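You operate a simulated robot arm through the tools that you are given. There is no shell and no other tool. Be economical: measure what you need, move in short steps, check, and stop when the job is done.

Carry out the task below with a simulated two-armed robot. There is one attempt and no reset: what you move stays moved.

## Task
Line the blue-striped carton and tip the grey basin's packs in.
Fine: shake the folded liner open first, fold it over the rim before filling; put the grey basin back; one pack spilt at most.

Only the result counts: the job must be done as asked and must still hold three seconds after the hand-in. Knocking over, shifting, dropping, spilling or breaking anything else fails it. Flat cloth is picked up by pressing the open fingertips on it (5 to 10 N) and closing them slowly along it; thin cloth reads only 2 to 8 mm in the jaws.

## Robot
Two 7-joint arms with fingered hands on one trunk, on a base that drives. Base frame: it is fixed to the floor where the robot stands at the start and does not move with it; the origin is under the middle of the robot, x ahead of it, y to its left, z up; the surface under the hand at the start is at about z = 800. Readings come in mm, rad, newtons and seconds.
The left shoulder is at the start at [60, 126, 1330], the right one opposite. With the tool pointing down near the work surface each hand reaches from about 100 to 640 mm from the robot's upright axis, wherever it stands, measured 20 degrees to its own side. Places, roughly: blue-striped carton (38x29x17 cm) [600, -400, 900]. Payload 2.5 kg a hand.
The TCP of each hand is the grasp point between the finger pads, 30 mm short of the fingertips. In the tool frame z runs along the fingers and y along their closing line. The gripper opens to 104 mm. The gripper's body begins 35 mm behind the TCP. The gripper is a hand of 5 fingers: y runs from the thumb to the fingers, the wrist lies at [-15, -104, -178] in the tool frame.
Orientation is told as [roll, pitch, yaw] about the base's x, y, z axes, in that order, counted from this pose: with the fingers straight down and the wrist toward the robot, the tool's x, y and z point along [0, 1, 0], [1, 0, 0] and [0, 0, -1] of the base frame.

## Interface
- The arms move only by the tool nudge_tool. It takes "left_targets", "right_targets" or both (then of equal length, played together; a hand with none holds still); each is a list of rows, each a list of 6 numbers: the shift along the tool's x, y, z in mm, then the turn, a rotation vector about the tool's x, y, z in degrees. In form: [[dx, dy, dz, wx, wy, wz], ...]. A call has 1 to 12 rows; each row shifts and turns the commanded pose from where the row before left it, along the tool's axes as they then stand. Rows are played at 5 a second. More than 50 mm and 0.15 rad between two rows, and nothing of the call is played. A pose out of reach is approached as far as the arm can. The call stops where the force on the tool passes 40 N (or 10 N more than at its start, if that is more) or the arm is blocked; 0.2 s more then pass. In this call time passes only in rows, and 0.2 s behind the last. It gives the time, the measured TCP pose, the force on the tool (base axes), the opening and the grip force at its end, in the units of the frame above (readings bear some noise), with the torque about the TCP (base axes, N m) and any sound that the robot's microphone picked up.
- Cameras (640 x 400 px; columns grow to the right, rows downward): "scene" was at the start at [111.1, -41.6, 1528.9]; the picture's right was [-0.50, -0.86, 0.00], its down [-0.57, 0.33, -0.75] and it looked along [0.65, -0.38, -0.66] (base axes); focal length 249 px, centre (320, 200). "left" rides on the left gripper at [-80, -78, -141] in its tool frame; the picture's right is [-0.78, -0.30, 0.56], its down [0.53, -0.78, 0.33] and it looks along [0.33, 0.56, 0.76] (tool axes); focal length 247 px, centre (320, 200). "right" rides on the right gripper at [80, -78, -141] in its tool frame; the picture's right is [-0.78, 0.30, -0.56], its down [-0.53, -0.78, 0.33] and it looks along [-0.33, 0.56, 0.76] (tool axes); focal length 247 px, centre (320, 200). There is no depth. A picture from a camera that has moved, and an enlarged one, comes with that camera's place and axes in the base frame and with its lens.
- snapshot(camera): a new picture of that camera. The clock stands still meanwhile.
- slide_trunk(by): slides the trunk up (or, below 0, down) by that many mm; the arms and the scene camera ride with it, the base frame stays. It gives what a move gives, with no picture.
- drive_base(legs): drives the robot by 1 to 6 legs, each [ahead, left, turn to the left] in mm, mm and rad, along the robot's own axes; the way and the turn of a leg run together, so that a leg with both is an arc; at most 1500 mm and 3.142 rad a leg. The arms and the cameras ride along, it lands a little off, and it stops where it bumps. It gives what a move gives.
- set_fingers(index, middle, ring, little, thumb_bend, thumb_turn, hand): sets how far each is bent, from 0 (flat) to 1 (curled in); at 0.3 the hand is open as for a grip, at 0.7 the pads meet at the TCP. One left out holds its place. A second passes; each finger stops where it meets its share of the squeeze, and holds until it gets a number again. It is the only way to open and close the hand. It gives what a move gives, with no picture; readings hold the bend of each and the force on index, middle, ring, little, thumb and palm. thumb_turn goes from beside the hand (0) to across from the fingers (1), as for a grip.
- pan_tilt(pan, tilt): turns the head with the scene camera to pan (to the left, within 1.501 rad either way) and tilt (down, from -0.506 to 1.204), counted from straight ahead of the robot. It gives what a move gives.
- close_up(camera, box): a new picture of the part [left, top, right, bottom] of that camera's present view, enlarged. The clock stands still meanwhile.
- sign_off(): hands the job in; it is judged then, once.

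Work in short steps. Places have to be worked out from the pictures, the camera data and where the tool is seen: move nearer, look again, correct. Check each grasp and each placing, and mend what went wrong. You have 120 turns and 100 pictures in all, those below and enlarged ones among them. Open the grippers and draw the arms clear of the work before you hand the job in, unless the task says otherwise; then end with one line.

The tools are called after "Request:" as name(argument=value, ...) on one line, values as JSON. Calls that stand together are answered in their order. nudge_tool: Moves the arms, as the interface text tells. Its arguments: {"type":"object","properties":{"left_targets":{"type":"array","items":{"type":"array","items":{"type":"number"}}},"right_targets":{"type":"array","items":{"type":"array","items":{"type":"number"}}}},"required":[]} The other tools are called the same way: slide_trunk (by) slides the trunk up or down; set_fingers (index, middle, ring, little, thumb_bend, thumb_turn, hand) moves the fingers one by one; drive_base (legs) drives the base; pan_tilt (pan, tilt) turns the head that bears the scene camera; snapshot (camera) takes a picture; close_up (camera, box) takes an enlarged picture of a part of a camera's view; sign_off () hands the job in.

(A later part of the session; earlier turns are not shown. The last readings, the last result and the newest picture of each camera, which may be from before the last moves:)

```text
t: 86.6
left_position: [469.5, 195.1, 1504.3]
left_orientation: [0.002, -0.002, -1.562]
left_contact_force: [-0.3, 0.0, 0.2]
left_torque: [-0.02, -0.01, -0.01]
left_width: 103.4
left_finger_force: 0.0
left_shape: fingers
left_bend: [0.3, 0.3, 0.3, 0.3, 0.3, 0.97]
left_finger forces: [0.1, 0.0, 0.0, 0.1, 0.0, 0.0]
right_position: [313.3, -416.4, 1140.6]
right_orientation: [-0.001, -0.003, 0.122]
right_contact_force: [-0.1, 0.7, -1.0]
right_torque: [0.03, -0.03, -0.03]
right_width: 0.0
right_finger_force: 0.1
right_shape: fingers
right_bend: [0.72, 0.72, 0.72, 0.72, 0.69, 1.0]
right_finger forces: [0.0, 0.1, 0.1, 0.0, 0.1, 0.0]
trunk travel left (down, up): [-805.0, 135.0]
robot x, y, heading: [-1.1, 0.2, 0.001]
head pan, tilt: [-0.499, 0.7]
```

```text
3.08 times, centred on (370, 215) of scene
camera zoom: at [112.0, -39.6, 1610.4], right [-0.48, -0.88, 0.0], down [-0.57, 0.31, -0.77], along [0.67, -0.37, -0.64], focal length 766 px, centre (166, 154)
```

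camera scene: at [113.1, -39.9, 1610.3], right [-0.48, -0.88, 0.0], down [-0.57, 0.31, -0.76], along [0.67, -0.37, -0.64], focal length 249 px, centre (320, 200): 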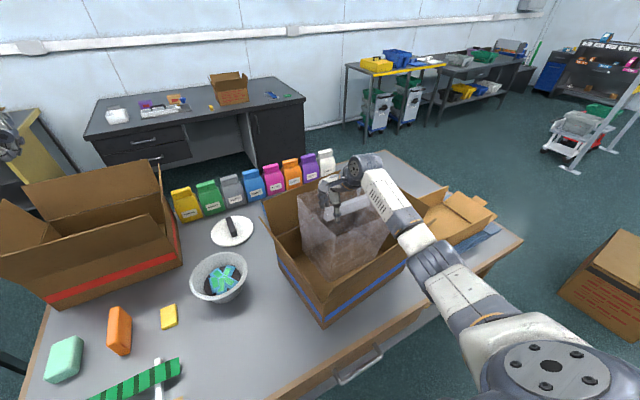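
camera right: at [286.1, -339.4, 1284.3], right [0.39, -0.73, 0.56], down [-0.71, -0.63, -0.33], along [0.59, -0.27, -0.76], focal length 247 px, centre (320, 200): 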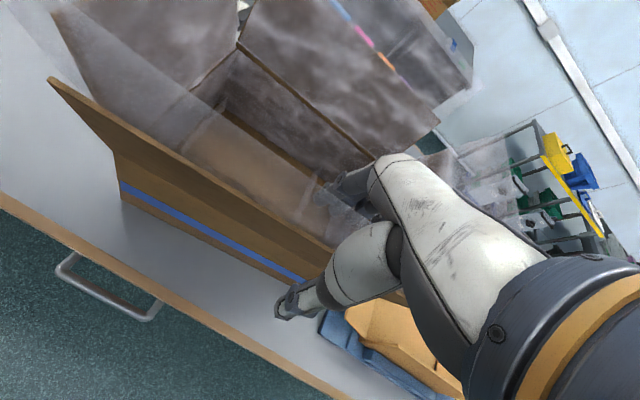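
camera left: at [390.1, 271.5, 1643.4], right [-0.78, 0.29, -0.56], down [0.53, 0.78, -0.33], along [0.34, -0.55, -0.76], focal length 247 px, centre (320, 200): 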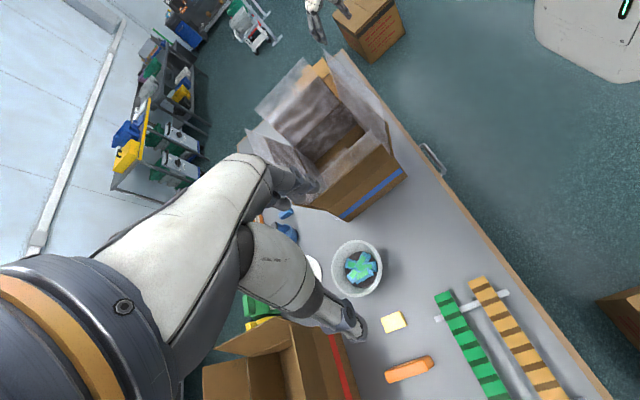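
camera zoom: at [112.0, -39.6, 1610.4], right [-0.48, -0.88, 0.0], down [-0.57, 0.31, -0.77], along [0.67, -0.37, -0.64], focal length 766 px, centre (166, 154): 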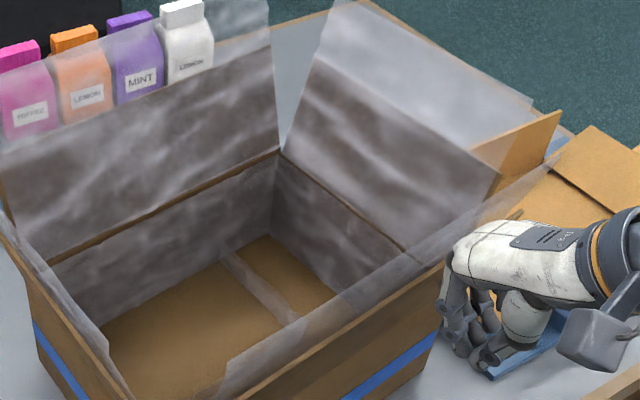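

No effect. I try wiping instead: closed fingers start inside, go outward over the flap edge and well down outside, then inspect while still held there.

Request:
nudge_tool(right_targets=[[0, 0, -45, 0, 0, 0], [0, 0, -40, 0, 0, 0], [0, 45, 0, 0, 0, 0], [0, 45, 0, 0, 0, 0], [0, 35, 0, 0, 0, 0], [0, 0, 40, 0, 0, 0], [0, 0, 32, 0, 0, 0]])

Request:
nudge_tool(right_targets=[[0, -20, 0, 0, 0, 0], [0, -20, 0, 0, 0, 0], [0, -20, 0, 0, 0, 0], [0, -20, 0, 0, 0, 0], [0, -20, 0, 0, 0, 0], [0, -10, 25, 0, 0, 0], [0, 0, 25, 0, 0, 0], [0, 0, 25, 0, 0, 0]])

Request:
close_up(camera="scene", box=[300, 150, 440, 280])

Request:
close_up(camera="right", box=[0, 0, 400, 400])

```text
t: 88.2
left_position: [470.0, 195.5, 1504.0]
left_orientation: [0.0, -0.002, -1.564]
left_contact_force: [-0.4, -0.2, 0.9]
left_torque: [0.0, -0.03, 0.0]
left_width: 103.0
left_finger_force: 0.0
left_shape: fingers
left_bend: [0.3, 0.3, 0.3, 0.3, 0.3, 0.97]
left_finger forces: [0.0, 0.1, 0.0, 0.0, 0.1, 0.0]
right_position: [436.5, -401.2, 1148.4]
right_orientation: [0.001, -0.002, 0.122]
right_contact_force: [-0.5, -0.2, -0.2]
right_torque: [0.0, 0.01, 0.0]
right_width: 0.1
right_finger_force: 0.1
right_shape: fingers
right_bend: [0.72, 0.72, 0.72, 0.72, 0.69, 1.0]
right_finger forces: [0.0, 0.0, 0.0, 0.0, 0.0, 0.0]
trunk travel left (down, up): [-805.0, 135.0]
robot x, y, heading: [2.1, -0.1, -0.002]
head pan, tilt: [-0.499, 0.7]
```

```text
t: 90.0
left_position: [471.5, 193.8, 1504.1]
left_orientation: [0.001, -0.002, -1.563]
left_contact_force: [-0.2, 0.5, 0.2]
left_torque: [-0.03, 0.0, -0.02]
left_width: 103.1
left_finger_force: 0.0
left_shape: fingers
left_bend: [0.3, 0.3, 0.3, 0.3, 0.3, 0.97]
left_finger forces: [0.0, 0.0, 0.0, 0.0, 0.0, 0.0]
right_position: [328.5, -414.3, 1076.5]
right_orientation: [0.001, -0.001, 0.12]
right_contact_force: [0.6, -0.5, -1.2]
right_torque: [0.0, -0.02, -0.01]
right_width: 0.0
right_finger_force: 0.0
right_shape: fingers
right_bend: [0.72, 0.72, 0.72, 0.72, 0.69, 1.0]
right_finger forces: [0.0, 0.0, 0.0, 0.0, 0.1, 0.0]
trunk travel left (down, up): [-805.0, 135.0]
robot x, y, heading: [-0.1, -1.2, -0.001]
head pan, tilt: [-0.499, 0.7]
```

```text
3.08 times, centred on (370, 215) of scene
camera zoom: at [112.8, -39.8, 1610.4], right [-0.48, -0.88, 0.0], down [-0.57, 0.31, -0.76], along [0.67, -0.37, -0.64], focal length 766 px, centre (166, 154)
```

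zoom: 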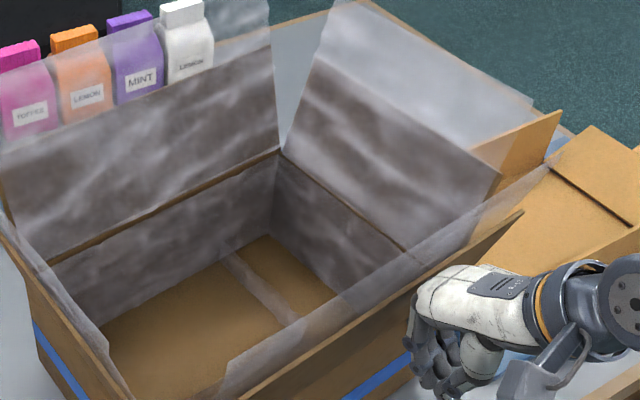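

```text
1.00 times, centred on (200, 200) of right (not enlarged: the box is as wide or as high as the picture)
camera zoom: at [241.7, -345.0, 1216.8], right [0.39, -0.73, 0.56], down [-0.71, -0.62, -0.33], along [0.59, -0.26, -0.76], focal length 247 px, centre (440, 200)
```

zoom: 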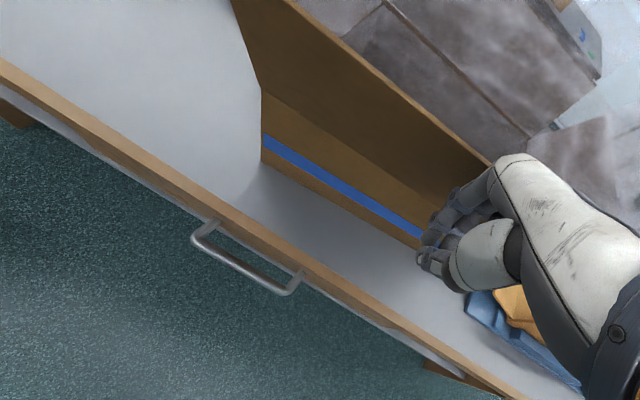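

No interaction. Triangulation suggests the near film stands more upright: top edge ≈ x 397, z 1165 at y −410. I pinch exactly at that top edge.

Request:
nudge_tool(right_targets=[[0, 0, -45, 0, 0, 0], [0, 0, -45, 0, 0, 0], [0, 0, -45, 0, 0, 0], [0, 0, -30, 0, 0, 0], [0, 36, 0, 0, 0, 0], [0, 32, 0, 0, 0, 0]])

Request:
set_fingers(hand="right", index=0.45, middle=0.45, ring=0.45, little=0.45, thumb_bend=0.45)

Request:
nudge_tool(right_targets=[[0, 0, 35, 0, 0, 0], [0, 0, 30, 0, 0, 0], [0, 0, 22, 0, 0, 0]])

Request:
set_fingers(hand="right", index=0.65, middle=0.65, ring=0.65, little=0.65, thumb_bend=0.65)

Request:
set_fingers(hand="right", index=0.75, middle=0.75, ring=0.75, little=0.75, thumb_bend=0.75)

Request:
close_up(camera="scene", box=[300, 150, 440, 280])

```text
t: 91.4
left_position: [470.3, 195.0, 1502.2]
left_orientation: [0.001, -0.001, -1.565]
left_contact_force: [0.0, -0.5, -0.2]
left_torque: [-0.01, 0.01, 0.0]
left_width: 103.3
left_finger_force: 0.1
left_shape: fingers
left_bend: [0.3, 0.3, 0.3, 0.3, 0.3, 0.97]
left_finger forces: [0.0, 0.0, 0.0, 0.1, 0.1, 0.1]
right_position: [396.0, -403.8, 1239.4]
right_orientation: [0.0, -0.002, 0.121]
right_contact_force: [0.6, 0.2, -0.2]
right_torque: [0.0, 0.0, 0.02]
right_width: 0.2
right_finger_force: 0.0
right_shape: fingers
right_bend: [0.72, 0.72, 0.72, 0.72, 0.69, 1.0]
right_finger forces: [0.0, 0.0, 0.0, 0.0, 0.0, 0.0]
trunk travel left (down, up): [-805.0, 135.0]
robot x, y, heading: [4.0, 4.6, -0.002]
head pan, tilt: [-0.499, 0.7]
```

```text
t: 92.4
left_position: [471.1, 195.2, 1504.0]
left_orientation: [0.002, -0.002, -1.562]
left_contact_force: [1.2, -0.4, -0.4]
left_torque: [0.03, 0.02, -0.03]
left_width: 103.4
left_finger_force: 0.1
left_shape: fingers
left_bend: [0.3, 0.3, 0.3, 0.3, 0.3, 0.97]
left_finger forces: [0.0, 0.0, 0.0, 0.0, 0.0, 0.0]
right_position: [395.7, -402.8, 1238.6]
right_orientation: [0.0, 0.0, 0.121]
right_contact_force: [-0.2, -0.8, -0.2]
right_torque: [0.01, 0.01, 0.03]
right_width: 64.6
right_finger_force: 0.0
right_shape: fingers
right_bend: [0.45, 0.45, 0.45, 0.45, 0.45, 0.97]
right_finger forces: [0.1, 0.1, 0.0, 0.0, 0.0, 0.1]
trunk travel left (down, up): [-805.0, 135.0]
robot x, y, heading: [0.9, -1.6, -0.001]
head pan, tilt: [-0.499, 0.7]
```

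```text
t: 93.2
left_position: [470.8, 195.5, 1503.7]
left_orientation: [-0.001, -0.002, -1.564]
left_contact_force: [0.3, 0.1, -0.2]
left_torque: [-0.01, 0.0, -0.02]
left_width: 103.2
left_finger_force: 0.0
left_shape: fingers
left_bend: [0.3, 0.3, 0.3, 0.3, 0.3, 0.97]
left_finger forces: [0.0, 0.0, 0.0, 0.0, 0.0, 0.1]
right_position: [394.5, -408.9, 1150.9]
right_orientation: [0.0, 0.001, 0.119]
right_contact_force: [0.5, -0.3, -0.8]
right_torque: [0.02, -0.01, 0.04]
right_width: 64.8
right_finger_force: 0.0
right_shape: fingers
right_bend: [0.45, 0.45, 0.45, 0.45, 0.45, 0.97]
right_finger forces: [0.1, 0.0, 0.0, 0.1, 0.0, 0.1]
trunk travel left (down, up): [-805.0, 135.0]
robot x, y, heading: [-1.6, 1.5, 0.004]
head pan, tilt: [-0.499, 0.7]
```

```text
t: 94.2
left_position: [470.4, 194.9, 1503.6]
left_orientation: [-0.001, -0.002, -1.564]
left_contact_force: [-0.6, 0.7, 1.1]
left_torque: [0.02, 0.0, 0.0]
left_width: 103.3
left_finger_force: 0.0
left_shape: fingers
left_bend: [0.3, 0.3, 0.3, 0.3, 0.3, 0.97]
left_finger forces: [0.0, 0.0, 0.0, 0.1, 0.0, 0.1]
right_position: [394.4, -407.8, 1151.8]
right_orientation: [0.001, -0.002, 0.12]
right_contact_force: [-0.2, -0.1, 0.0]
right_torque: [-0.02, 0.0, 0.0]
right_width: 13.8
right_finger_force: 0.1
right_shape: fingers
right_bend: [0.65, 0.65, 0.65, 0.65, 0.65, 1.0]
right_finger forces: [0.0, 0.1, 0.1, 0.0, 0.0, 0.0]
trunk travel left (down, up): [-805.0, 135.0]
robot x, y, heading: [1.8, 1.1, 0.003]
head pan, tilt: [-0.499, 0.7]
```

```text
t: 95.2
left_position: [470.6, 194.5, 1503.5]
left_orientation: [0.0, 0.0, -1.564]
left_contact_force: [-0.8, -0.4, 0.4]
left_torque: [0.03, 0.0, -0.03]
left_width: 103.1
left_finger_force: 0.1
left_shape: fingers
left_bend: [0.3, 0.3, 0.3, 0.3, 0.3, 0.97]
left_finger forces: [0.1, 0.0, 0.0, 0.0, 0.1, 0.0]
right_position: [393.2, -407.4, 1152.4]
right_orientation: [-0.002, -0.003, 0.12]
right_contact_force: [0.1, 0.2, -0.3]
right_torque: [0.0, 0.0, -0.04]
right_width: 0.1
right_finger_force: 0.0
right_shape: fingers
right_bend: [0.74, 0.75, 0.75, 0.75, 0.72, 1.0]
right_finger forces: [0.0, 0.0, 0.0, 0.1, 0.0, 0.0]
trunk travel left (down, up): [-805.0, 135.0]
robot x, y, heading: [1.0, -2.2, -0.004]
head pan, tilt: [-0.499, 0.7]
```

```text
3.08 times, centred on (370, 215) of scene
camera zoom: at [112.8, -39.7, 1610.4], right [-0.48, -0.88, 0.0], down [-0.57, 0.31, -0.76], along [0.67, -0.37, -0.64], focal length 766 px, centre (166, 154)
```

zoom: 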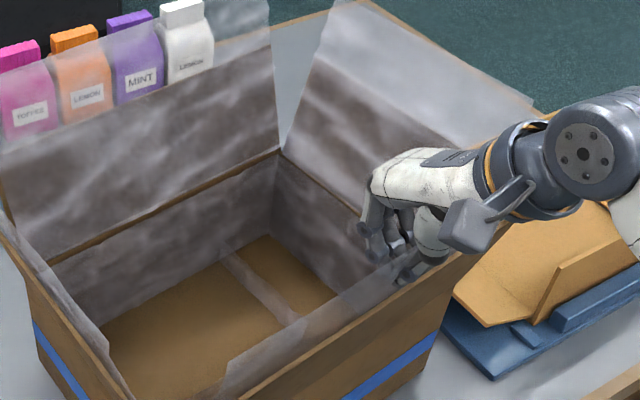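

Still nothing; projected, the film's top edge is at or just below my TCP height (≈1140). Check with the right camera up close before lowering.

Request:
nudge_tool(right_targets=[[40, 0, -20, 0, 0, 0]])

Request:
close_up(camera="right", box=[0, 20, 400, 320])

```text
t: 95.6
left_position: [470.4, 196.1, 1504.4]
left_orientation: [0.003, -0.004, -1.562]
left_contact_force: [-0.1, 0.2, 0.6]
left_torque: [0.01, 0.0, 0.02]
left_width: 103.2
left_finger_force: 0.1
left_shape: fingers
left_bend: [0.3, 0.3, 0.3, 0.3, 0.3, 0.97]
left_finger forces: [0.0, 0.0, 0.0, 0.0, 0.0, 0.0]
right_position: [388.9, -363.5, 1172.3]
right_orientation: [0.0, -0.002, 0.12]
right_contact_force: [0.1, 0.7, -0.1]
right_torque: [-0.02, 0.02, 0.0]
right_width: 0.1
right_finger_force: 0.2
right_shape: fingers
right_bend: [0.74, 0.75, 0.75, 0.75, 0.72, 1.0]
right_finger forces: [0.0, 0.0, 0.1, 0.0, 0.0, 0.0]
trunk travel left (down, up): [-805.0, 135.0]
robot x, y, heading: [-0.2, -1.0, -0.004]
head pan, tilt: [-0.499, 0.7]
```

```text
1.33 times, centred on (200, 170) of right
camera zoom: at [302.2, -295.7, 1313.8], right [0.39, -0.73, 0.56], down [-0.71, -0.62, -0.33], along [0.59, -0.27, -0.76], focal length 329 px, centre (480, 240)
```

zoom: 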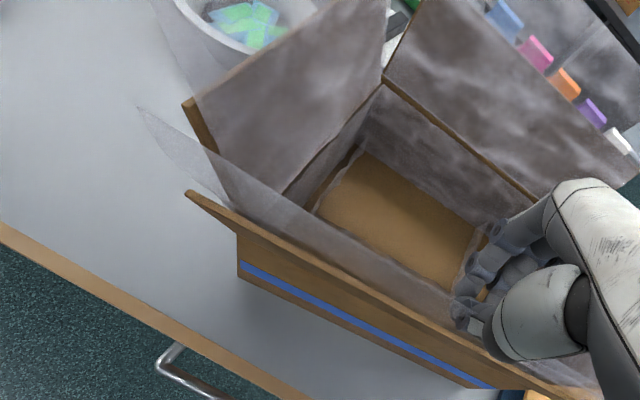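

Triangulating the film corner: top edge at (350,−221,1199), so the cuff is ~90 mm tall. I pinch right at its top edge (≈(369,−363,1188)).

Request:
set_fingers(hand="right", index=0.45, middle=0.45, ring=0.45, little=0.45, thumb_bend=0.45)

Request:
nudge_tool(right_targets=[[0, -18, -14, 0, 0, 0]])

Request:
set_fingers(hand="right", index=0.68, middle=0.68, ring=0.68, little=0.68, thumb_bend=0.68)

Request:
close_up(camera="right", box=[100, 50, 400, 320])

```text
t: 96.6
left_position: [470.8, 194.7, 1503.5]
left_orientation: [-0.001, -0.003, -1.565]
left_contact_force: [0.6, -1.2, 0.5]
left_torque: [0.03, 0.04, 0.0]
left_width: 103.1
left_finger_force: 0.0
left_shape: fingers
left_bend: [0.3, 0.3, 0.3, 0.3, 0.3, 0.97]
left_finger forces: [0.1, 0.0, 0.0, 0.0, 0.0, 0.1]
right_position: [390.0, -365.6, 1172.9]
right_orientation: [0.001, -0.002, 0.12]
right_contact_force: [0.0, 0.5, -0.2]
right_torque: [-0.02, -0.01, 0.01]
right_width: 64.6
right_finger_force: 0.0
right_shape: fingers
right_bend: [0.45, 0.45, 0.45, 0.45, 0.45, 0.97]
right_finger forces: [0.1, 0.0, 0.0, 0.0, 0.0, 0.0]
trunk travel left (down, up): [-805.0, 135.0]
robot x, y, heading: [-1.7, 1.0, 0.001]
head pan, tilt: [-0.499, 0.7]
```

```text
t: 97.0
left_position: [470.1, 195.2, 1504.3]
left_orientation: [0.001, -0.001, -1.564]
left_contact_force: [-0.3, 0.0, -0.2]
left_torque: [-0.02, -0.02, 0.0]
left_width: 103.1
left_finger_force: 0.1
left_shape: fingers
left_bend: [0.3, 0.3, 0.3, 0.3, 0.3, 0.97]
left_finger forces: [0.0, 0.0, 0.0, 0.0, 0.1, 0.0]
right_position: [371.5, -367.5, 1185.9]
right_orientation: [0.001, -0.002, 0.12]
right_contact_force: [0.2, -0.4, 0.3]
right_torque: [0.03, 0.0, 0.03]
right_width: 64.6
right_finger_force: 0.1
right_shape: fingers
right_bend: [0.45, 0.45, 0.45, 0.45, 0.45, 0.97]
right_finger forces: [0.1, 0.0, 0.0, 0.1, 0.0, 0.1]
trunk travel left (down, up): [-805.0, 135.0]
robot x, y, heading: [1.3, 0.6, -0.002]
head pan, tilt: [-0.499, 0.7]
```

```text
t: 98.0
left_position: [470.9, 194.0, 1503.7]
left_orientation: [0.0, -0.002, -1.564]
left_contact_force: [-0.3, 0.9, -0.7]
left_torque: [0.01, 0.01, -0.01]
left_width: 103.2
left_finger_force: 0.0
left_shape: fingers
left_bend: [0.3, 0.3, 0.3, 0.3, 0.3, 0.97]
left_finger forces: [0.0, 0.0, 0.0, 0.1, 0.0, 0.0]
right_position: [372.5, -367.4, 1185.7]
right_orientation: [0.001, -0.003, 0.12]
right_contact_force: [-0.2, -0.3, 0.8]
right_torque: [0.01, -0.02, 0.04]
right_width: 6.0
right_finger_force: 0.0
right_shape: fingers
right_bend: [0.68, 0.68, 0.68, 0.68, 0.68, 1.0]
right_finger forces: [0.0, 0.0, 0.0, 0.1, 0.1, 0.1]
trunk travel left (down, up): [-805.0, 135.0]
robot x, y, heading: [-0.7, 2.4, 0.0]
head pan, tilt: [-0.499, 0.7]
```

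```text
1.48 times, centred on (250, 185) of right
camera zoom: at [284.9, -299.0, 1326.6], right [0.39, -0.73, 0.56], down [-0.71, -0.62, -0.33], along [0.59, -0.26, -0.76], focal length 366 px, centre (424, 222)
```

zoom: 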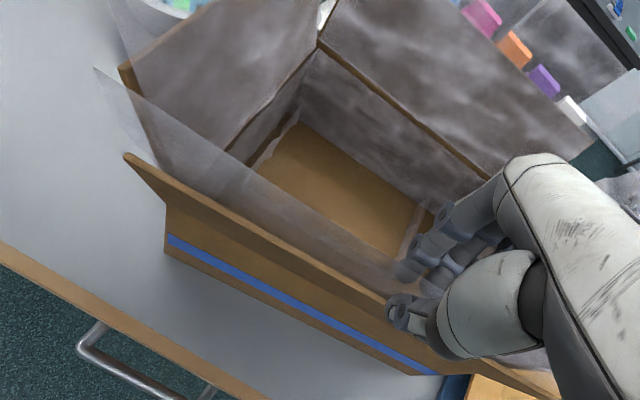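

Request:
set_fingers(hand="right", index=0.76, middle=0.76, ring=0.76, little=0.76, thumb_bend=0.76)

```text
t: 99.0
left_position: [470.8, 194.7, 1503.2]
left_orientation: [0.003, 0.0, -1.564]
left_contact_force: [-0.7, 0.0, -0.2]
left_torque: [-0.01, -0.02, 0.01]
left_width: 103.3
left_finger_force: 0.1
left_shape: fingers
left_bend: [0.3, 0.3, 0.3, 0.3, 0.3, 0.97]
left_finger forces: [0.1, 0.1, 0.1, 0.0, 0.0, 0.0]
right_position: [371.7, -367.8, 1185.3]
right_orientation: [0.0, -0.001, 0.119]
right_contact_force: [-0.7, 0.5, 0.0]
right_torque: [-0.02, -0.01, 0.0]
right_width: 0.2
right_finger_force: 0.0
right_shape: fingers
right_bend: [0.74, 0.76, 0.76, 0.76, 0.72, 1.0]
right_finger forces: [0.0, 0.1, 0.0, 0.1, 0.0, 0.0]
trunk travel left (down, up): [-805.0, 135.0]
robot x, y, heading: [0.1, -2.4, -0.002]
head pan, tilt: [-0.499, 0.7]
```

Not caught either. Film may only be graspable at its corners/edges; try the near cuff's left corner at (351,−226,1199), which I triangulated.

Request:
nudge_tool(right_targets=[[0, 0, -45, 0, 0, 0], [45, 0, 0, 0, 0, 0], [45, 0, 0, 0, 0, 0], [48, 0, 0, 0, 0, 0]])

Request:
set_fingers(hand="right", index=0.45, middle=0.45, ring=0.45, little=0.45, thumb_bend=0.45)

Request:
nudge_tool(right_targets=[[0, 0, 25, 0, 0, 0], [0, 0, 22, 0, 0, 0]])

Request:
close_up(camera="scene", box=[250, 200, 370, 330])

Request:
set_fingers(hand="right", index=0.75, middle=0.75, ring=0.75, little=0.75, thumb_bend=0.75)

```text
t: 100.0
left_position: [471.3, 195.8, 1503.9]
left_orientation: [0.0, -0.005, -1.563]
left_contact_force: [0.4, 0.3, 0.9]
left_torque: [0.01, 0.03, 0.02]
left_width: 103.2
left_finger_force: 0.0
left_shape: fingers
left_bend: [0.3, 0.3, 0.3, 0.3, 0.3, 0.97]
left_finger forces: [0.0, 0.0, 0.1, 0.1, 0.0, 0.0]
right_position: [357.3, -232.4, 1234.1]
right_orientation: [0.0, -0.002, 0.121]
right_contact_force: [0.8, 0.1, 0.7]
right_torque: [0.0, -0.01, 0.01]
right_width: 0.0
right_finger_force: 0.0
right_shape: fingers
right_bend: [0.74, 0.76, 0.76, 0.76, 0.72, 1.0]
right_finger forces: [0.1, 0.0, 0.1, 0.0, 0.0, 0.0]
trunk travel left (down, up): [-805.0, 135.0]
robot x, y, heading: [-4.3, 1.6, -0.002]
head pan, tilt: [-0.499, 0.7]
```

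```text
t: 101.0
left_position: [471.1, 195.2, 1503.7]
left_orientation: [-0.001, -0.003, -1.564]
left_contact_force: [-0.7, -0.9, -0.3]
left_torque: [-0.02, 0.0, -0.02]
left_width: 103.2
left_finger_force: 0.1
left_shape: fingers
left_bend: [0.3, 0.3, 0.3, 0.3, 0.3, 0.97]
left_finger forces: [0.0, 0.1, 0.0, 0.1, 0.1, 0.0]
right_position: [355.5, -232.9, 1233.5]
right_orientation: [-0.001, -0.002, 0.12]
right_contact_force: [-0.3, 0.5, 0.9]
right_torque: [-0.03, 0.01, -0.01]
right_width: 64.8
right_finger_force: 0.0
right_shape: fingers
right_bend: [0.45, 0.45, 0.45, 0.45, 0.45, 0.97]
right_finger forces: [0.0, 0.1, 0.0, 0.0, 0.0, 0.0]
trunk travel left (down, up): [-805.0, 135.0]
robot x, y, heading: [1.9, -1.6, -0.002]
head pan, tilt: [-0.499, 0.7]
```

```text
t: 101.6
left_position: [470.9, 195.1, 1504.4]
left_orientation: [0.001, -0.003, -1.564]
left_contact_force: [-0.5, 0.5, -0.1]
left_torque: [0.02, -0.02, -0.02]
left_width: 103.4
left_finger_force: 0.0
left_shape: fingers
left_bend: [0.3, 0.3, 0.3, 0.3, 0.3, 0.97]
left_finger forces: [0.0, 0.0, 0.0, 0.1, 0.1, 0.1]
right_position: [355.1, -229.3, 1184.4]
right_orientation: [-0.001, -0.002, 0.121]
right_contact_force: [-0.3, 0.3, 0.1]
right_torque: [0.04, -0.02, 0.02]
right_width: 64.8
right_finger_force: 0.1
right_shape: fingers
right_bend: [0.45, 0.45, 0.45, 0.45, 0.45, 0.97]
right_finger forces: [0.0, 0.0, 0.0, 0.1, 0.0, 0.0]
trunk travel left (down, up): [-805.0, 135.0]
robot x, y, heading: [4.3, 0.7, 0.002]
head pan, tilt: [-0.499, 0.7]
```

```text
3.08 times, centred on (310, 265) of scene
camera zoom: at [112.7, -39.7, 1610.4], right [-0.48, -0.88, 0.0], down [-0.57, 0.31, -0.76], along [0.67, -0.37, -0.64], focal length 766 px, centre (351, 0)
```

zoom: 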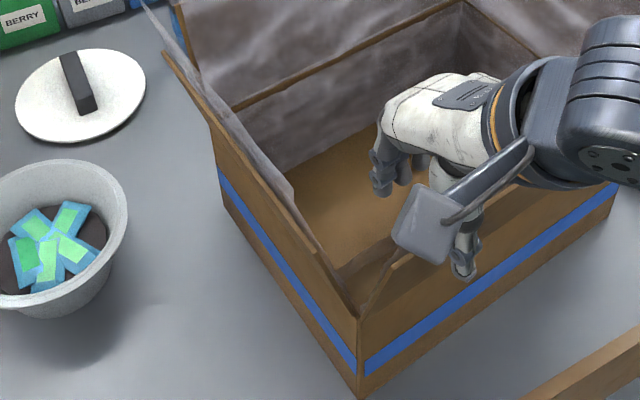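

```text
t: 102.6
left_position: [470.6, 195.2, 1502.7]
left_orientation: [0.003, -0.001, -1.563]
left_contact_force: [0.2, -0.3, -0.8]
left_torque: [-0.03, 0.0, -0.02]
left_width: 103.3
left_finger_force: 0.1
left_shape: fingers
left_bend: [0.3, 0.3, 0.3, 0.3, 0.3, 0.97]
left_finger forces: [0.1, 0.0, 0.1, 0.1, 0.0, 0.0]
right_position: [354.9, -229.2, 1183.9]
right_orientation: [0.001, -0.001, 0.121]
right_contact_force: [-0.2, -0.3, 0.2]
right_torque: [0.02, 0.02, -0.02]
right_width: 0.2
right_finger_force: 0.0
right_shape: fingers
right_bend: [0.74, 0.75, 0.75, 0.75, 0.72, 1.0]
right_finger forces: [0.0, 0.0, 0.0, 0.0, 0.1, 0.0]
trunk travel left (down, up): [-805.0, 135.0]
robot x, y, heading: [1.6, -1.9, 0.002]
head pan, tilt: [-0.499, 0.7]
```

Nothing caught. Perhaps the film only responds when wiped in contact with the flap edge. I go inside the near flap at mid-width and push outward gently near the flap's top, watching force.

Request:
nudge_tool(right_targets=[[0, 0, -45, 0, 0, 0], [-35, 30, -10, 0, 0, 0], [-45, 20, 0, 0, 0, 0], [-45, 20, 0, 0, 0, 0], [-45, 15, 0, 0, 0, 0], [0, 0, 45, 0, 0, 0], [0, 0, 45, 0, 0, 0], [0, 0, 15, 0, 0, 0]])

Request:
nudge_tool(right_targets=[[0, -15, 0, 0, 0, 0], [0, -15, 0, 0, 0, 0], [0, -10, 0, 0, 0, 0], [0, -8, 0, 0, 0, 0]])

```text
t: 104.4
left_position: [471.8, 193.9, 1504.0]
left_orientation: [0.003, -0.003, -1.565]
left_contact_force: [-0.5, 0.8, 0.2]
left_torque: [0.02, -0.01, 0.03]
left_width: 103.3
left_finger_force: 0.1
left_shape: fingers
left_bend: [0.3, 0.3, 0.3, 0.3, 0.3, 0.97]
left_finger forces: [0.0, 0.0, 0.0, 0.0, 0.1, 0.0]
right_position: [458.4, -391.4, 1137.2]
right_orientation: [0.0, -0.001, 0.119]
right_contact_force: [0.0, 0.2, 0.5]
right_torque: [0.01, -0.02, 0.04]
right_width: 0.0
right_finger_force: 0.0
right_shape: fingers
right_bend: [0.74, 0.75, 0.75, 0.75, 0.72, 1.0]
right_finger forces: [0.0, 0.0, 0.1, 0.2, 0.1, 0.0]
trunk travel left (down, up): [-805.0, 135.0]
robot x, y, heading: [-1.6, -0.1, -0.001]
head pan, tilt: [-0.499, 0.7]
```

```text
t: 105.4
left_position: [470.4, 196.0, 1504.2]
left_orientation: [0.002, -0.003, -1.563]
left_contact_force: [-0.5, 0.3, 0.0]
left_torque: [-0.02, -0.01, 0.03]
left_width: 103.1
left_finger_force: 0.1
left_shape: fingers
left_bend: [0.3, 0.3, 0.3, 0.3, 0.3, 0.97]
left_finger forces: [0.0, 0.0, 0.1, 0.0, 0.0, 0.1]
right_position: [411.7, -394.6, 1136.9]
right_orientation: [0.001, -0.001, 0.122]
right_contact_force: [-0.9, -0.3, 0.4]
right_torque: [0.01, 0.01, 0.02]
right_width: 0.0
right_finger_force: 0.1
right_shape: fingers
right_bend: [0.74, 0.75, 0.75, 0.75, 0.72, 1.0]
right_finger forces: [0.1, 0.0, 0.0, 0.0, 0.1, 0.0]
trunk travel left (down, up): [-805.0, 135.0]
robot x, y, heading: [-0.1, 5.2, 0.005]
head pan, tilt: [-0.499, 0.7]
```

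Request:
nudge_tool(right_targets=[[0, 5, 15, 0, 0, 0], [0, -8, 0, 0, 0, 0], [0, -6, 0, 0, 0, 0], [0, -5, 0, 0, 0, 0]])

Request:
close_up(camera="right", box=[100, 50, 400, 320])

```text
t: 106.4
left_position: [470.8, 194.9, 1503.3]
left_orientation: [0.001, -0.001, -1.563]
left_contact_force: [-0.4, -1.3, -0.2]
left_torque: [0.01, 0.02, 0.02]
left_width: 103.3
left_finger_force: 0.0
left_shape: fingers
left_bend: [0.3, 0.3, 0.3, 0.3, 0.3, 0.97]
left_finger forces: [0.0, 0.1, 0.0, 0.0, 0.0, 0.1]
right_position: [400.1, -397.5, 1120.9]
right_orientation: [-0.001, -0.001, 0.119]
right_contact_force: [1.3, 0.5, 1.7]
right_torque: [-0.01, -0.04, 0.01]
right_width: 0.0
right_finger_force: 0.1
right_shape: fingers
right_bend: [0.74, 0.75, 0.75, 0.75, 0.72, 1.0]
right_finger forces: [0.1, 0.0, 0.1, 0.0, 0.0, 0.0]
trunk travel left (down, up): [-805.0, 135.0]
robot x, y, heading: [2.7, -0.9, -0.005]
head pan, tilt: [-0.499, 0.7]
```

```text
1.48 times, centred on (250, 185) of right
camera zoom: at [311.9, -328.4, 1262.0], right [0.39, -0.73, 0.56], down [-0.71, -0.62, -0.33], along [0.59, -0.27, -0.76], focal length 366 px, centre (424, 222)
```

zoom: 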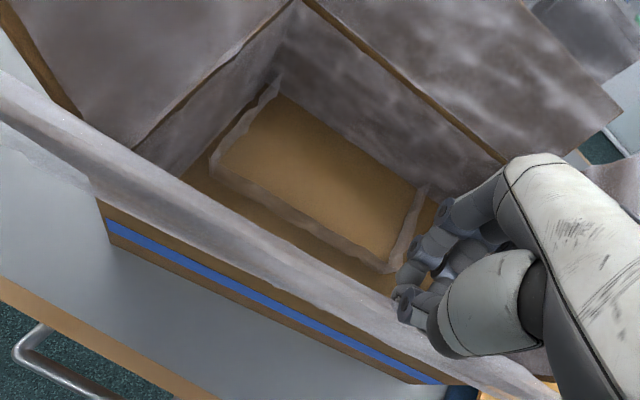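

The near cuff has now folded over the flap. Verify with the scene camera.

Request:
close_up(camera="scene", box=[250, 130, 450, 340])

```text
1.90 times, centred on (350, 235) of scene
camera zoom: at [112.7, -39.6, 1610.4], right [-0.48, -0.88, 0.0], down [-0.57, 0.31, -0.77], along [0.67, -0.37, -0.64], focal length 474 px, centre (263, 133)
```

zoom: 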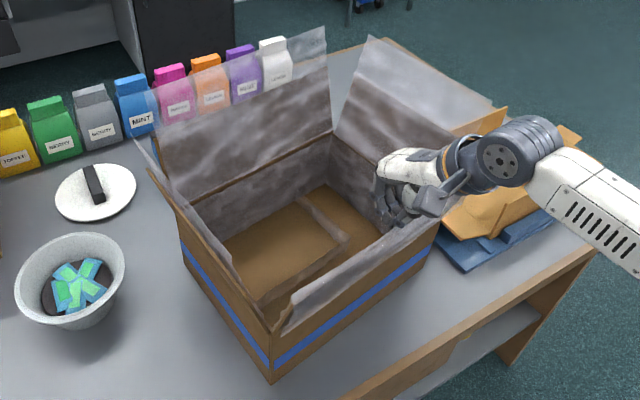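

The near cuff folded when the fingertips pushed outward right at the flap's edge height. Same for the left flap (edge ≈ (554,−150,1082)) using the right hand from inside.

Request:
nudge_tool(right_targets=[[0, 8, -30, 0, 0, 0], [0, 0, -35, 0, 0, 0], [28.7, 28.2, 0, 0, 0, 0], [28.7, 28.2, 0, 0, 0, 0], [28.7, 28.2, 0, 0, 0, 0], [28.7, 28.2, 0, 0, 0, 0], [28.7, 28.2, 0, 0, 0, 0], [28.7, 28.2, 0, 0, 0, 0], [0, 0, 40, 0, 0, 0], [0, 0, 40, 0, 0, 0]])

Request:
nudge_tool(right_targets=[[8, 0, 10, 0, 0, 0], [8, 0, 0, 0, 0, 0], [6, 0, 0, 0, 0, 0], [6, 0, 0, 0, 0, 0]])

Request:
close_up(camera="scene", box=[250, 130, 450, 340])

```text
t: 108.6
left_position: [470.9, 195.2, 1503.0]
left_orientation: [0.001, -0.001, -1.564]
left_contact_force: [-0.9, 0.8, 1.0]
left_torque: [-0.04, 0.01, 0.0]
left_width: 103.2
left_finger_force: 0.0
left_shape: fingers
left_bend: [0.3, 0.3, 0.3, 0.3, 0.3, 0.97]
left_finger forces: [0.1, 0.0, 0.0, 0.1, 0.0, 0.1]
right_position: [554.3, -199.8, 1102.6]
right_orientation: [-0.001, 0.001, 0.12]
right_contact_force: [0.5, -0.3, 0.5]
right_torque: [0.0, -0.01, -0.03]
right_width: 0.0
right_finger_force: 0.0
right_shape: fingers
right_bend: [0.74, 0.75, 0.75, 0.75, 0.72, 1.0]
right_finger forces: [0.1, 0.0, 0.1, 0.0, 0.0, 0.0]
trunk travel left (down, up): [-805.0, 135.0]
robot x, y, heading: [0.2, 0.1, 0.002]
head pan, tilt: [-0.499, 0.7]
```

```text
t: 109.6
left_position: [470.5, 195.7, 1503.3]
left_orientation: [-0.001, -0.003, -1.564]
left_contact_force: [-0.3, 0.3, 0.2]
left_torque: [-0.01, -0.02, 0.0]
left_width: 103.0
left_finger_force: 0.0
left_shape: fingers
left_bend: [0.3, 0.3, 0.3, 0.3, 0.3, 0.97]
left_finger forces: [0.0, 0.1, 0.0, 0.0, 0.1, 0.0]
right_position: [551.5, -175.9, 1094.3]
right_orientation: [-0.001, 0.0, 0.121]
right_contact_force: [0.3, -0.6, 0.1]
right_torque: [0.0, 0.02, 0.03]
right_width: 0.1
right_finger_force: 0.0
right_shape: fingers
right_bend: [0.74, 0.75, 0.75, 0.75, 0.72, 1.0]
right_finger forces: [0.0, 0.1, 0.0, 0.0, 0.1, 0.0]
trunk travel left (down, up): [-805.0, 135.0]
robot x, y, heading: [-2.3, 2.3, -0.002]
head pan, tilt: [-0.499, 0.7]
```

```text
1.90 times, centred on (350, 235) of scene
camera zoom: at [112.8, -39.5, 1610.4], right [-0.48, -0.88, 0.0], down [-0.57, 0.31, -0.77], along [0.67, -0.37, -0.64], focal length 474 px, centre (263, 133)
```

zoom: 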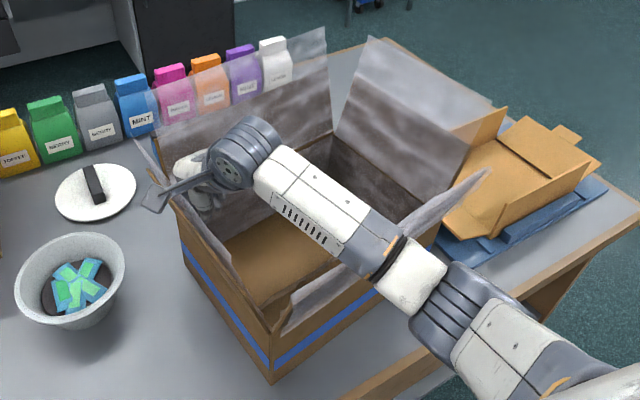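

No contact yet; continue outward in small steps.

Request:
nudge_tool(right_targets=[[6, 0, 0, 0, 0, 0], [6, 0, 0, 0, 0, 0], [6, 0, 0, 0, 0, 0]])

Request:
close_up(camera="scene", box=[250, 160, 370, 330])

```text
t: 110.4
left_position: [471.7, 194.4, 1503.6]
left_orientation: [0.001, -0.002, -1.563]
left_contact_force: [-0.9, 0.1, 0.1]
left_torque: [0.01, 0.0, 0.03]
left_width: 103.4
left_finger_force: 0.1
left_shape: fingers
left_bend: [0.3, 0.3, 0.3, 0.3, 0.3, 0.97]
left_finger forces: [0.0, 0.0, 0.1, 0.1, 0.1, 0.0]
right_position: [549.8, -156.8, 1095.4]
right_orientation: [0.0, -0.004, 0.12]
right_contact_force: [0.6, -1.2, 0.5]
right_torque: [-0.05, -0.01, -0.03]
right_width: 0.0
right_finger_force: 0.7
right_shape: fingers
right_bend: [0.74, 0.75, 0.75, 0.75, 0.72, 1.0]
right_finger forces: [0.2, 0.0, 0.1, 0.0, 0.0, 0.1]
trunk travel left (down, up): [-805.0, 135.0]
robot x, y, heading: [-2.1, -1.7, -0.001]
head pan, tilt: [-0.499, 0.7]
```

```text
2.35 times, centred on (310, 245) of scene
camera zoom: at [112.8, -39.7, 1610.3], right [-0.48, -0.88, 0.0], down [-0.57, 0.31, -0.76], along [0.67, -0.37, -0.64], focal length 586 px, centre (344, 94)
```

zoom: 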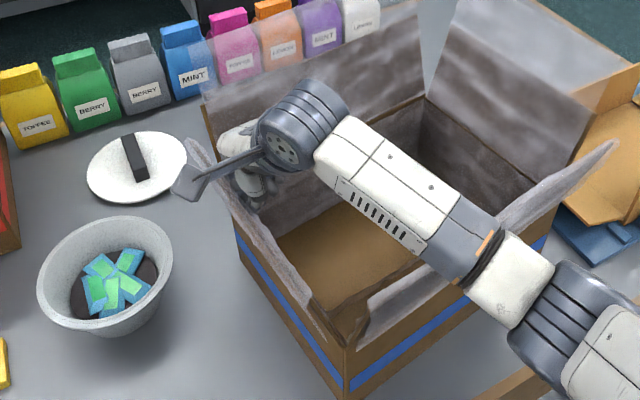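

The left cuff is folded over too. Now the right and far cuffs need the base moved. Raise the right hand clear, and look down to see the clearance between base and table.

Request:
nudge_tool(right_targets=[[-10, 0, -45, 0, 0, 0], [-10, 0, -45, 0, 0, 0], [-20, 0, -45, 0, 0, 0], [-40, -10, -20, 0, 0, 0], [-30, -40, 0, 0, 0, 0], [0, -45, 0, 0, 0, 0], [0, -45, 0, 0, 0, 0]])

Request:
pan_tilt(pan=0.0, tilt=1.2)

Request:
snapshot(camera="scene")

```text
t: 112.0
left_position: [469.8, 194.8, 1505.1]
left_orientation: [0.001, -0.001, -1.564]
left_contact_force: [0.0, 0.0, 0.6]
left_torque: [0.01, -0.03, 0.02]
left_width: 103.6
left_finger_force: 0.1
left_shape: fingers
left_bend: [0.3, 0.3, 0.3, 0.3, 0.3, 0.97]
left_finger forces: [0.0, 0.1, 0.0, 0.0, 0.0, 0.0]
right_position: [419.7, -287.5, 1250.5]
right_orientation: [0.001, -0.002, 0.121]
right_contact_force: [-0.5, 0.3, -0.1]
right_torque: [-0.01, 0.0, -0.01]
right_width: 0.0
right_finger_force: 0.0
right_shape: fingers
right_bend: [0.74, 0.75, 0.75, 0.75, 0.72, 1.0]
right_finger forces: [0.0, 0.1, 0.1, 0.0, 0.0, 0.0]
trunk travel left (down, up): [-805.0, 135.0]
robot x, y, heading: [0.4, -1.0, -0.001]
head pan, tilt: [-0.499, 0.7]
```

```text
t: 113.0
left_position: [470.8, 195.2, 1503.5]
left_orientation: [0.001, -0.003, -1.563]
left_contact_force: [0.1, -0.5, 0.5]
left_torque: [0.01, 0.02, 0.02]
left_width: 103.0
left_finger_force: 0.1
left_shape: fingers
left_bend: [0.3, 0.3, 0.3, 0.3, 0.3, 0.97]
left_finger forces: [0.1, 0.0, 0.0, 0.0, 0.0, 0.0]
right_position: [421.6, -287.7, 1249.0]
right_orientation: [0.0, -0.002, 0.121]
right_contact_force: [0.9, 0.6, -0.6]
right_torque: [0.02, -0.03, 0.0]
right_width: 0.1
right_finger_force: 0.1
right_shape: fingers
right_bend: [0.74, 0.75, 0.75, 0.75, 0.72, 1.0]
right_finger forces: [0.0, 0.0, 0.1, 0.0, 0.0, 0.0]
trunk travel left (down, up): [-805.0, 135.0]
robot x, y, heading: [1.4, 4.0, -0.0]
head pan, tilt: [0.0, 1.201]
```

```text
25 pictures are left
camera scene: at [94.0, 0.8, 1574.4], right [0.0, -1.0, 0.0], down [-0.93, 0.0, -0.36], along [0.36, 0.0, -0.93], focal length 249 px, centre (320, 200)
```

scene: 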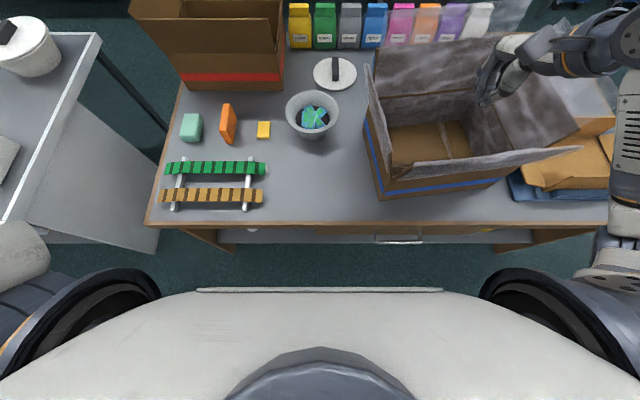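

The base front isn't visible ahead of x≈190, while the table edge is at 311, so a 60 mm advance is safe. Drive 250 mm right and then 60 mm ahead.

Request:
drive_base(legs=[[0, -250, 0], [60, 0, 0]])

Request:
pan_tilt(pan=-0.35, tilt=0.85)

Request:
snapshot(camera="scene")

```text
t: 115.3
left_position: [534.1, -54.6, 1504.5]
left_orientation: [0.001, -0.001, -1.565]
left_contact_force: [0.4, -0.2, 0.3]
left_torque: [0.01, 0.01, -0.01]
left_width: 103.2
left_finger_force: 0.1
left_shape: fingers
left_bend: [0.3, 0.3, 0.3, 0.3, 0.3, 0.97]
left_finger forces: [0.0, 0.1, 0.1, 0.1, 0.0, 0.0]
right_position: [482.6, -538.4, 1247.8]
right_orientation: [0.001, 0.002, 0.121]
right_contact_force: [0.2, -1.1, -0.3]
right_torque: [0.03, -0.01, 0.01]
right_width: 0.0
right_finger_force: 0.1
right_shape: fingers
right_bend: [0.74, 0.75, 0.75, 0.75, 0.72, 1.0]
right_finger forces: [0.1, 0.0, 0.1, 0.0, 0.0, 0.1]
trunk travel left (down, up): [-805.0, 135.0]
robot x, y, heading: [61.1, -251.4, -0.0]
head pan, tilt: [0.0, 1.201]
```

```text
t: 116.2
left_position: [531.7, -54.9, 1504.4]
left_orientation: [0.002, -0.002, -1.565]
left_contact_force: [-0.1, 0.1, 0.0]
left_torque: [0.03, -0.04, -0.03]
left_width: 103.3
left_finger_force: 0.0
left_shape: fingers
left_bend: [0.3, 0.3, 0.3, 0.3, 0.3, 0.97]
left_finger forces: [0.0, 0.0, 0.0, 0.1, 0.0, 0.0]
right_position: [483.4, -536.6, 1249.5]
right_orientation: [0.001, -0.001, 0.12]
right_contact_force: [-0.5, 0.1, 0.0]
right_torque: [0.02, -0.01, 0.03]
right_width: 0.0
right_finger_force: 0.0
right_shape: fingers
right_bend: [0.74, 0.75, 0.75, 0.75, 0.72, 1.0]
right_finger forces: [0.1, 0.0, 0.1, 0.0, 0.1, 0.0]
trunk travel left (down, up): [-805.0, 135.0]
robot x, y, heading: [60.1, -250.5, -0.002]
head pan, tilt: [-0.351, 0.85]
```

```text
24 pictures are left
camera scene: at [171.5, -274.7, 1598.1], right [-0.34, -0.94, 0.0], down [-0.71, 0.26, -0.66], along [0.62, -0.23, -0.75], focal length 249 px, centre (320, 200)
```

scene: 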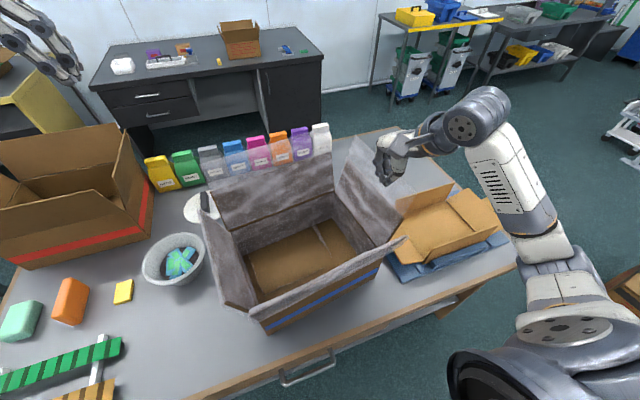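

Near and left cuffs hang over their flaps. Zoom on the right and far flaps to place their edges.

Request:
close_up(camera="scene", box=[190, 110, 430, 290])

```text
2.22 times, centred on (310, 200) of scene
camera zoom: at [171.5, -274.7, 1598.1], right [-0.34, -0.94, 0.0], down [-0.71, 0.26, -0.66], along [0.62, -0.23, -0.75], focal length 553 px, centre (342, 200)
```

zoom: 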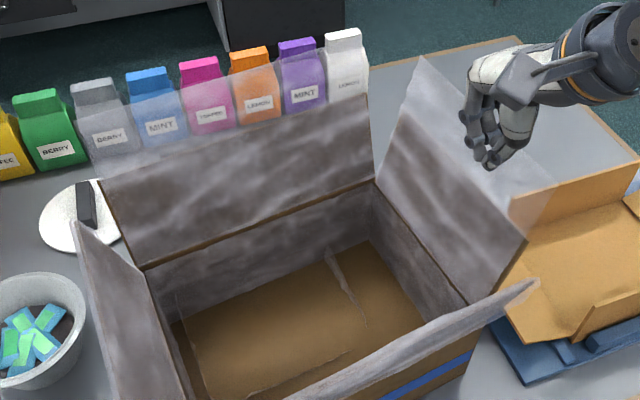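

Recomputed: right flap edge runs ≈(460,−602)→(708,−575) at z≈1105; far edge ≈(706,−158)→(751,−526) at z≈1110. Right hand goes inside by the right flap and pushes outward at edge height.

Request:
nudge_tool(right_targets=[[0, 35, 0, 0, 0, 0], [0, 35, 0, 0, 0, 0], [0, 30, 0, 0, 0, 0], [0, 0, 45, 0, 0, 0], [0, 0, 45, 0, 0, 0], [0, 0, 41, 0, 0, 0]])

Request:
nudge_tool(right_targets=[[-8, 0, 0, 0, 0, 0], [-8, 0, 0, 0, 0, 0], [-8, 0, 0, 0, 0, 0], [-6, 0, 0, 0, 0, 0], [-6, 0, 0, 0, 0, 0], [-6, 0, 0, 0, 0, 0]])

Request:
close_up(camera="scene", box=[190, 110, 430, 290])

```text
t: 117.6
left_position: [531.6, -55.0, 1503.3]
left_orientation: [0.001, -0.004, -1.563]
left_contact_force: [0.1, -0.7, 0.3]
left_torque: [0.0, 0.02, -0.02]
left_width: 103.2
left_finger_force: 0.1
left_shape: fingers
left_bend: [0.3, 0.3, 0.3, 0.3, 0.3, 0.97]
left_finger forces: [0.1, 0.0, 0.1, 0.0, 0.0, 0.0]
right_position: [581.4, -526.1, 1115.7]
right_orientation: [-0.002, -0.002, 0.122]
right_contact_force: [-0.4, -0.1, -0.1]
right_torque: [0.04, 0.01, -0.01]
right_width: 0.2
right_finger_force: 0.1
right_shape: fingers
right_bend: [0.74, 0.75, 0.75, 0.75, 0.72, 1.0]
right_finger forces: [0.0, 0.0, 0.0, 0.0, 0.0, 0.1]
trunk travel left (down, up): [-805.0, 135.0]
robot x, y, heading: [61.4, -247.9, 0.001]
head pan, tilt: [-0.351, 0.85]
```

```text
t: 119.0
left_position: [531.4, -54.6, 1503.9]
left_orientation: [0.002, -0.004, -1.564]
left_contact_force: [0.4, -0.2, -0.6]
left_torque: [-0.03, -0.03, 0.0]
left_width: 103.2
left_finger_force: 0.0
left_shape: fingers
left_bend: [0.3, 0.3, 0.3, 0.3, 0.3, 0.97]
left_finger forces: [0.1, 0.1, 0.0, 0.0, 0.0, 0.1]
right_position: [586.1, -566.3, 1117.8]
right_orientation: [-0.002, -0.002, 0.121]
right_contact_force: [0.8, -0.1, -0.5]
right_torque: [0.02, -0.01, -0.01]
right_width: 0.1
right_finger_force: 0.1
right_shape: fingers
right_bend: [0.74, 0.75, 0.75, 0.75, 0.72, 1.0]
right_finger forces: [0.1, 0.0, 0.0, 0.0, 0.0, 0.0]
trunk travel left (down, up): [-805.0, 135.0]
robot x, y, heading: [62.3, -247.3, -0.001]
head pan, tilt: [-0.351, 0.85]
```

```text
2.22 times, centred on (310, 200) of scene
camera zoom: at [172.1, -275.0, 1598.1], right [-0.34, -0.94, 0.0], down [-0.71, 0.26, -0.66], along [0.62, -0.23, -0.75], focal length 553 px, centre (342, 200)
```

zoom: 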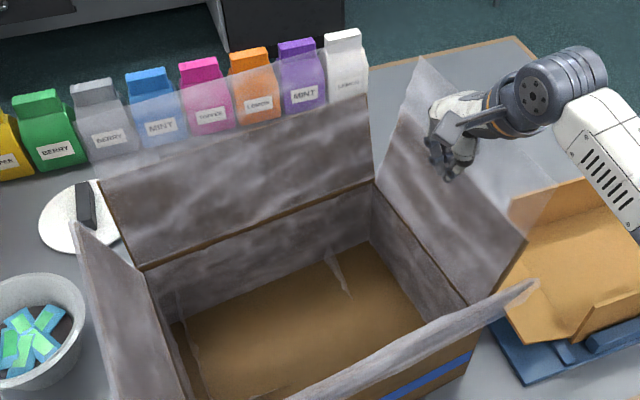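

Not yet at the edge; continue outward 36 mm in small steps.

Request:
nudge_tool(right_targets=[[-7, 0, 0, 0, 0, 0], [-7, 0, 0, 0, 0, 0], [-6, 0, 0, 0, 0, 0], [-6, 0, 0, 0, 0, 0], [-6, 0, 0, 0, 0, 0], [-6, 0, 0, 0, 0, 0]])

Request:
close_up(camera="scene", box=[190, 110, 430, 290])

```text
t: 120.4
left_position: [530.7, -54.8, 1503.1]
left_orientation: [0.001, -0.004, -1.563]
left_contact_force: [0.2, 0.2, 0.3]
left_torque: [0.01, -0.01, 0.0]
left_width: 103.3
left_finger_force: 0.0
left_shape: fingers
left_bend: [0.3, 0.3, 0.3, 0.3, 0.3, 0.97]
left_finger forces: [0.1, 0.1, 0.0, 0.0, 0.1, 0.1]
right_position: [590.8, -604.4, 1118.7]
right_orientation: [-0.001, -0.002, 0.12]
right_contact_force: [-0.7, 1.0, 0.6]
right_torque: [0.04, 0.0, -0.02]
right_width: 0.1
right_finger_force: 0.0
right_shape: fingers
right_bend: [0.74, 0.75, 0.75, 0.75, 0.72, 1.0]
right_finger forces: [0.0, 0.1, 0.0, 0.1, 0.1, 0.0]
trunk travel left (down, up): [-805.0, 135.0]
robot x, y, heading: [62.4, -248.6, -0.001]
head pan, tilt: [-0.351, 0.85]
```

```text
2.22 times, centred on (310, 200) of scene
camera zoom: at [172.0, -274.7, 1598.1], right [-0.34, -0.94, 0.0], down [-0.71, 0.26, -0.66], along [0.62, -0.23, -0.75], focal length 553 px, centre (342, 200)
```

zoom: 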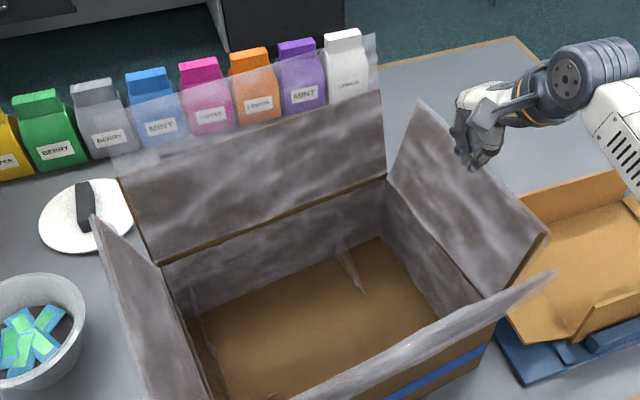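

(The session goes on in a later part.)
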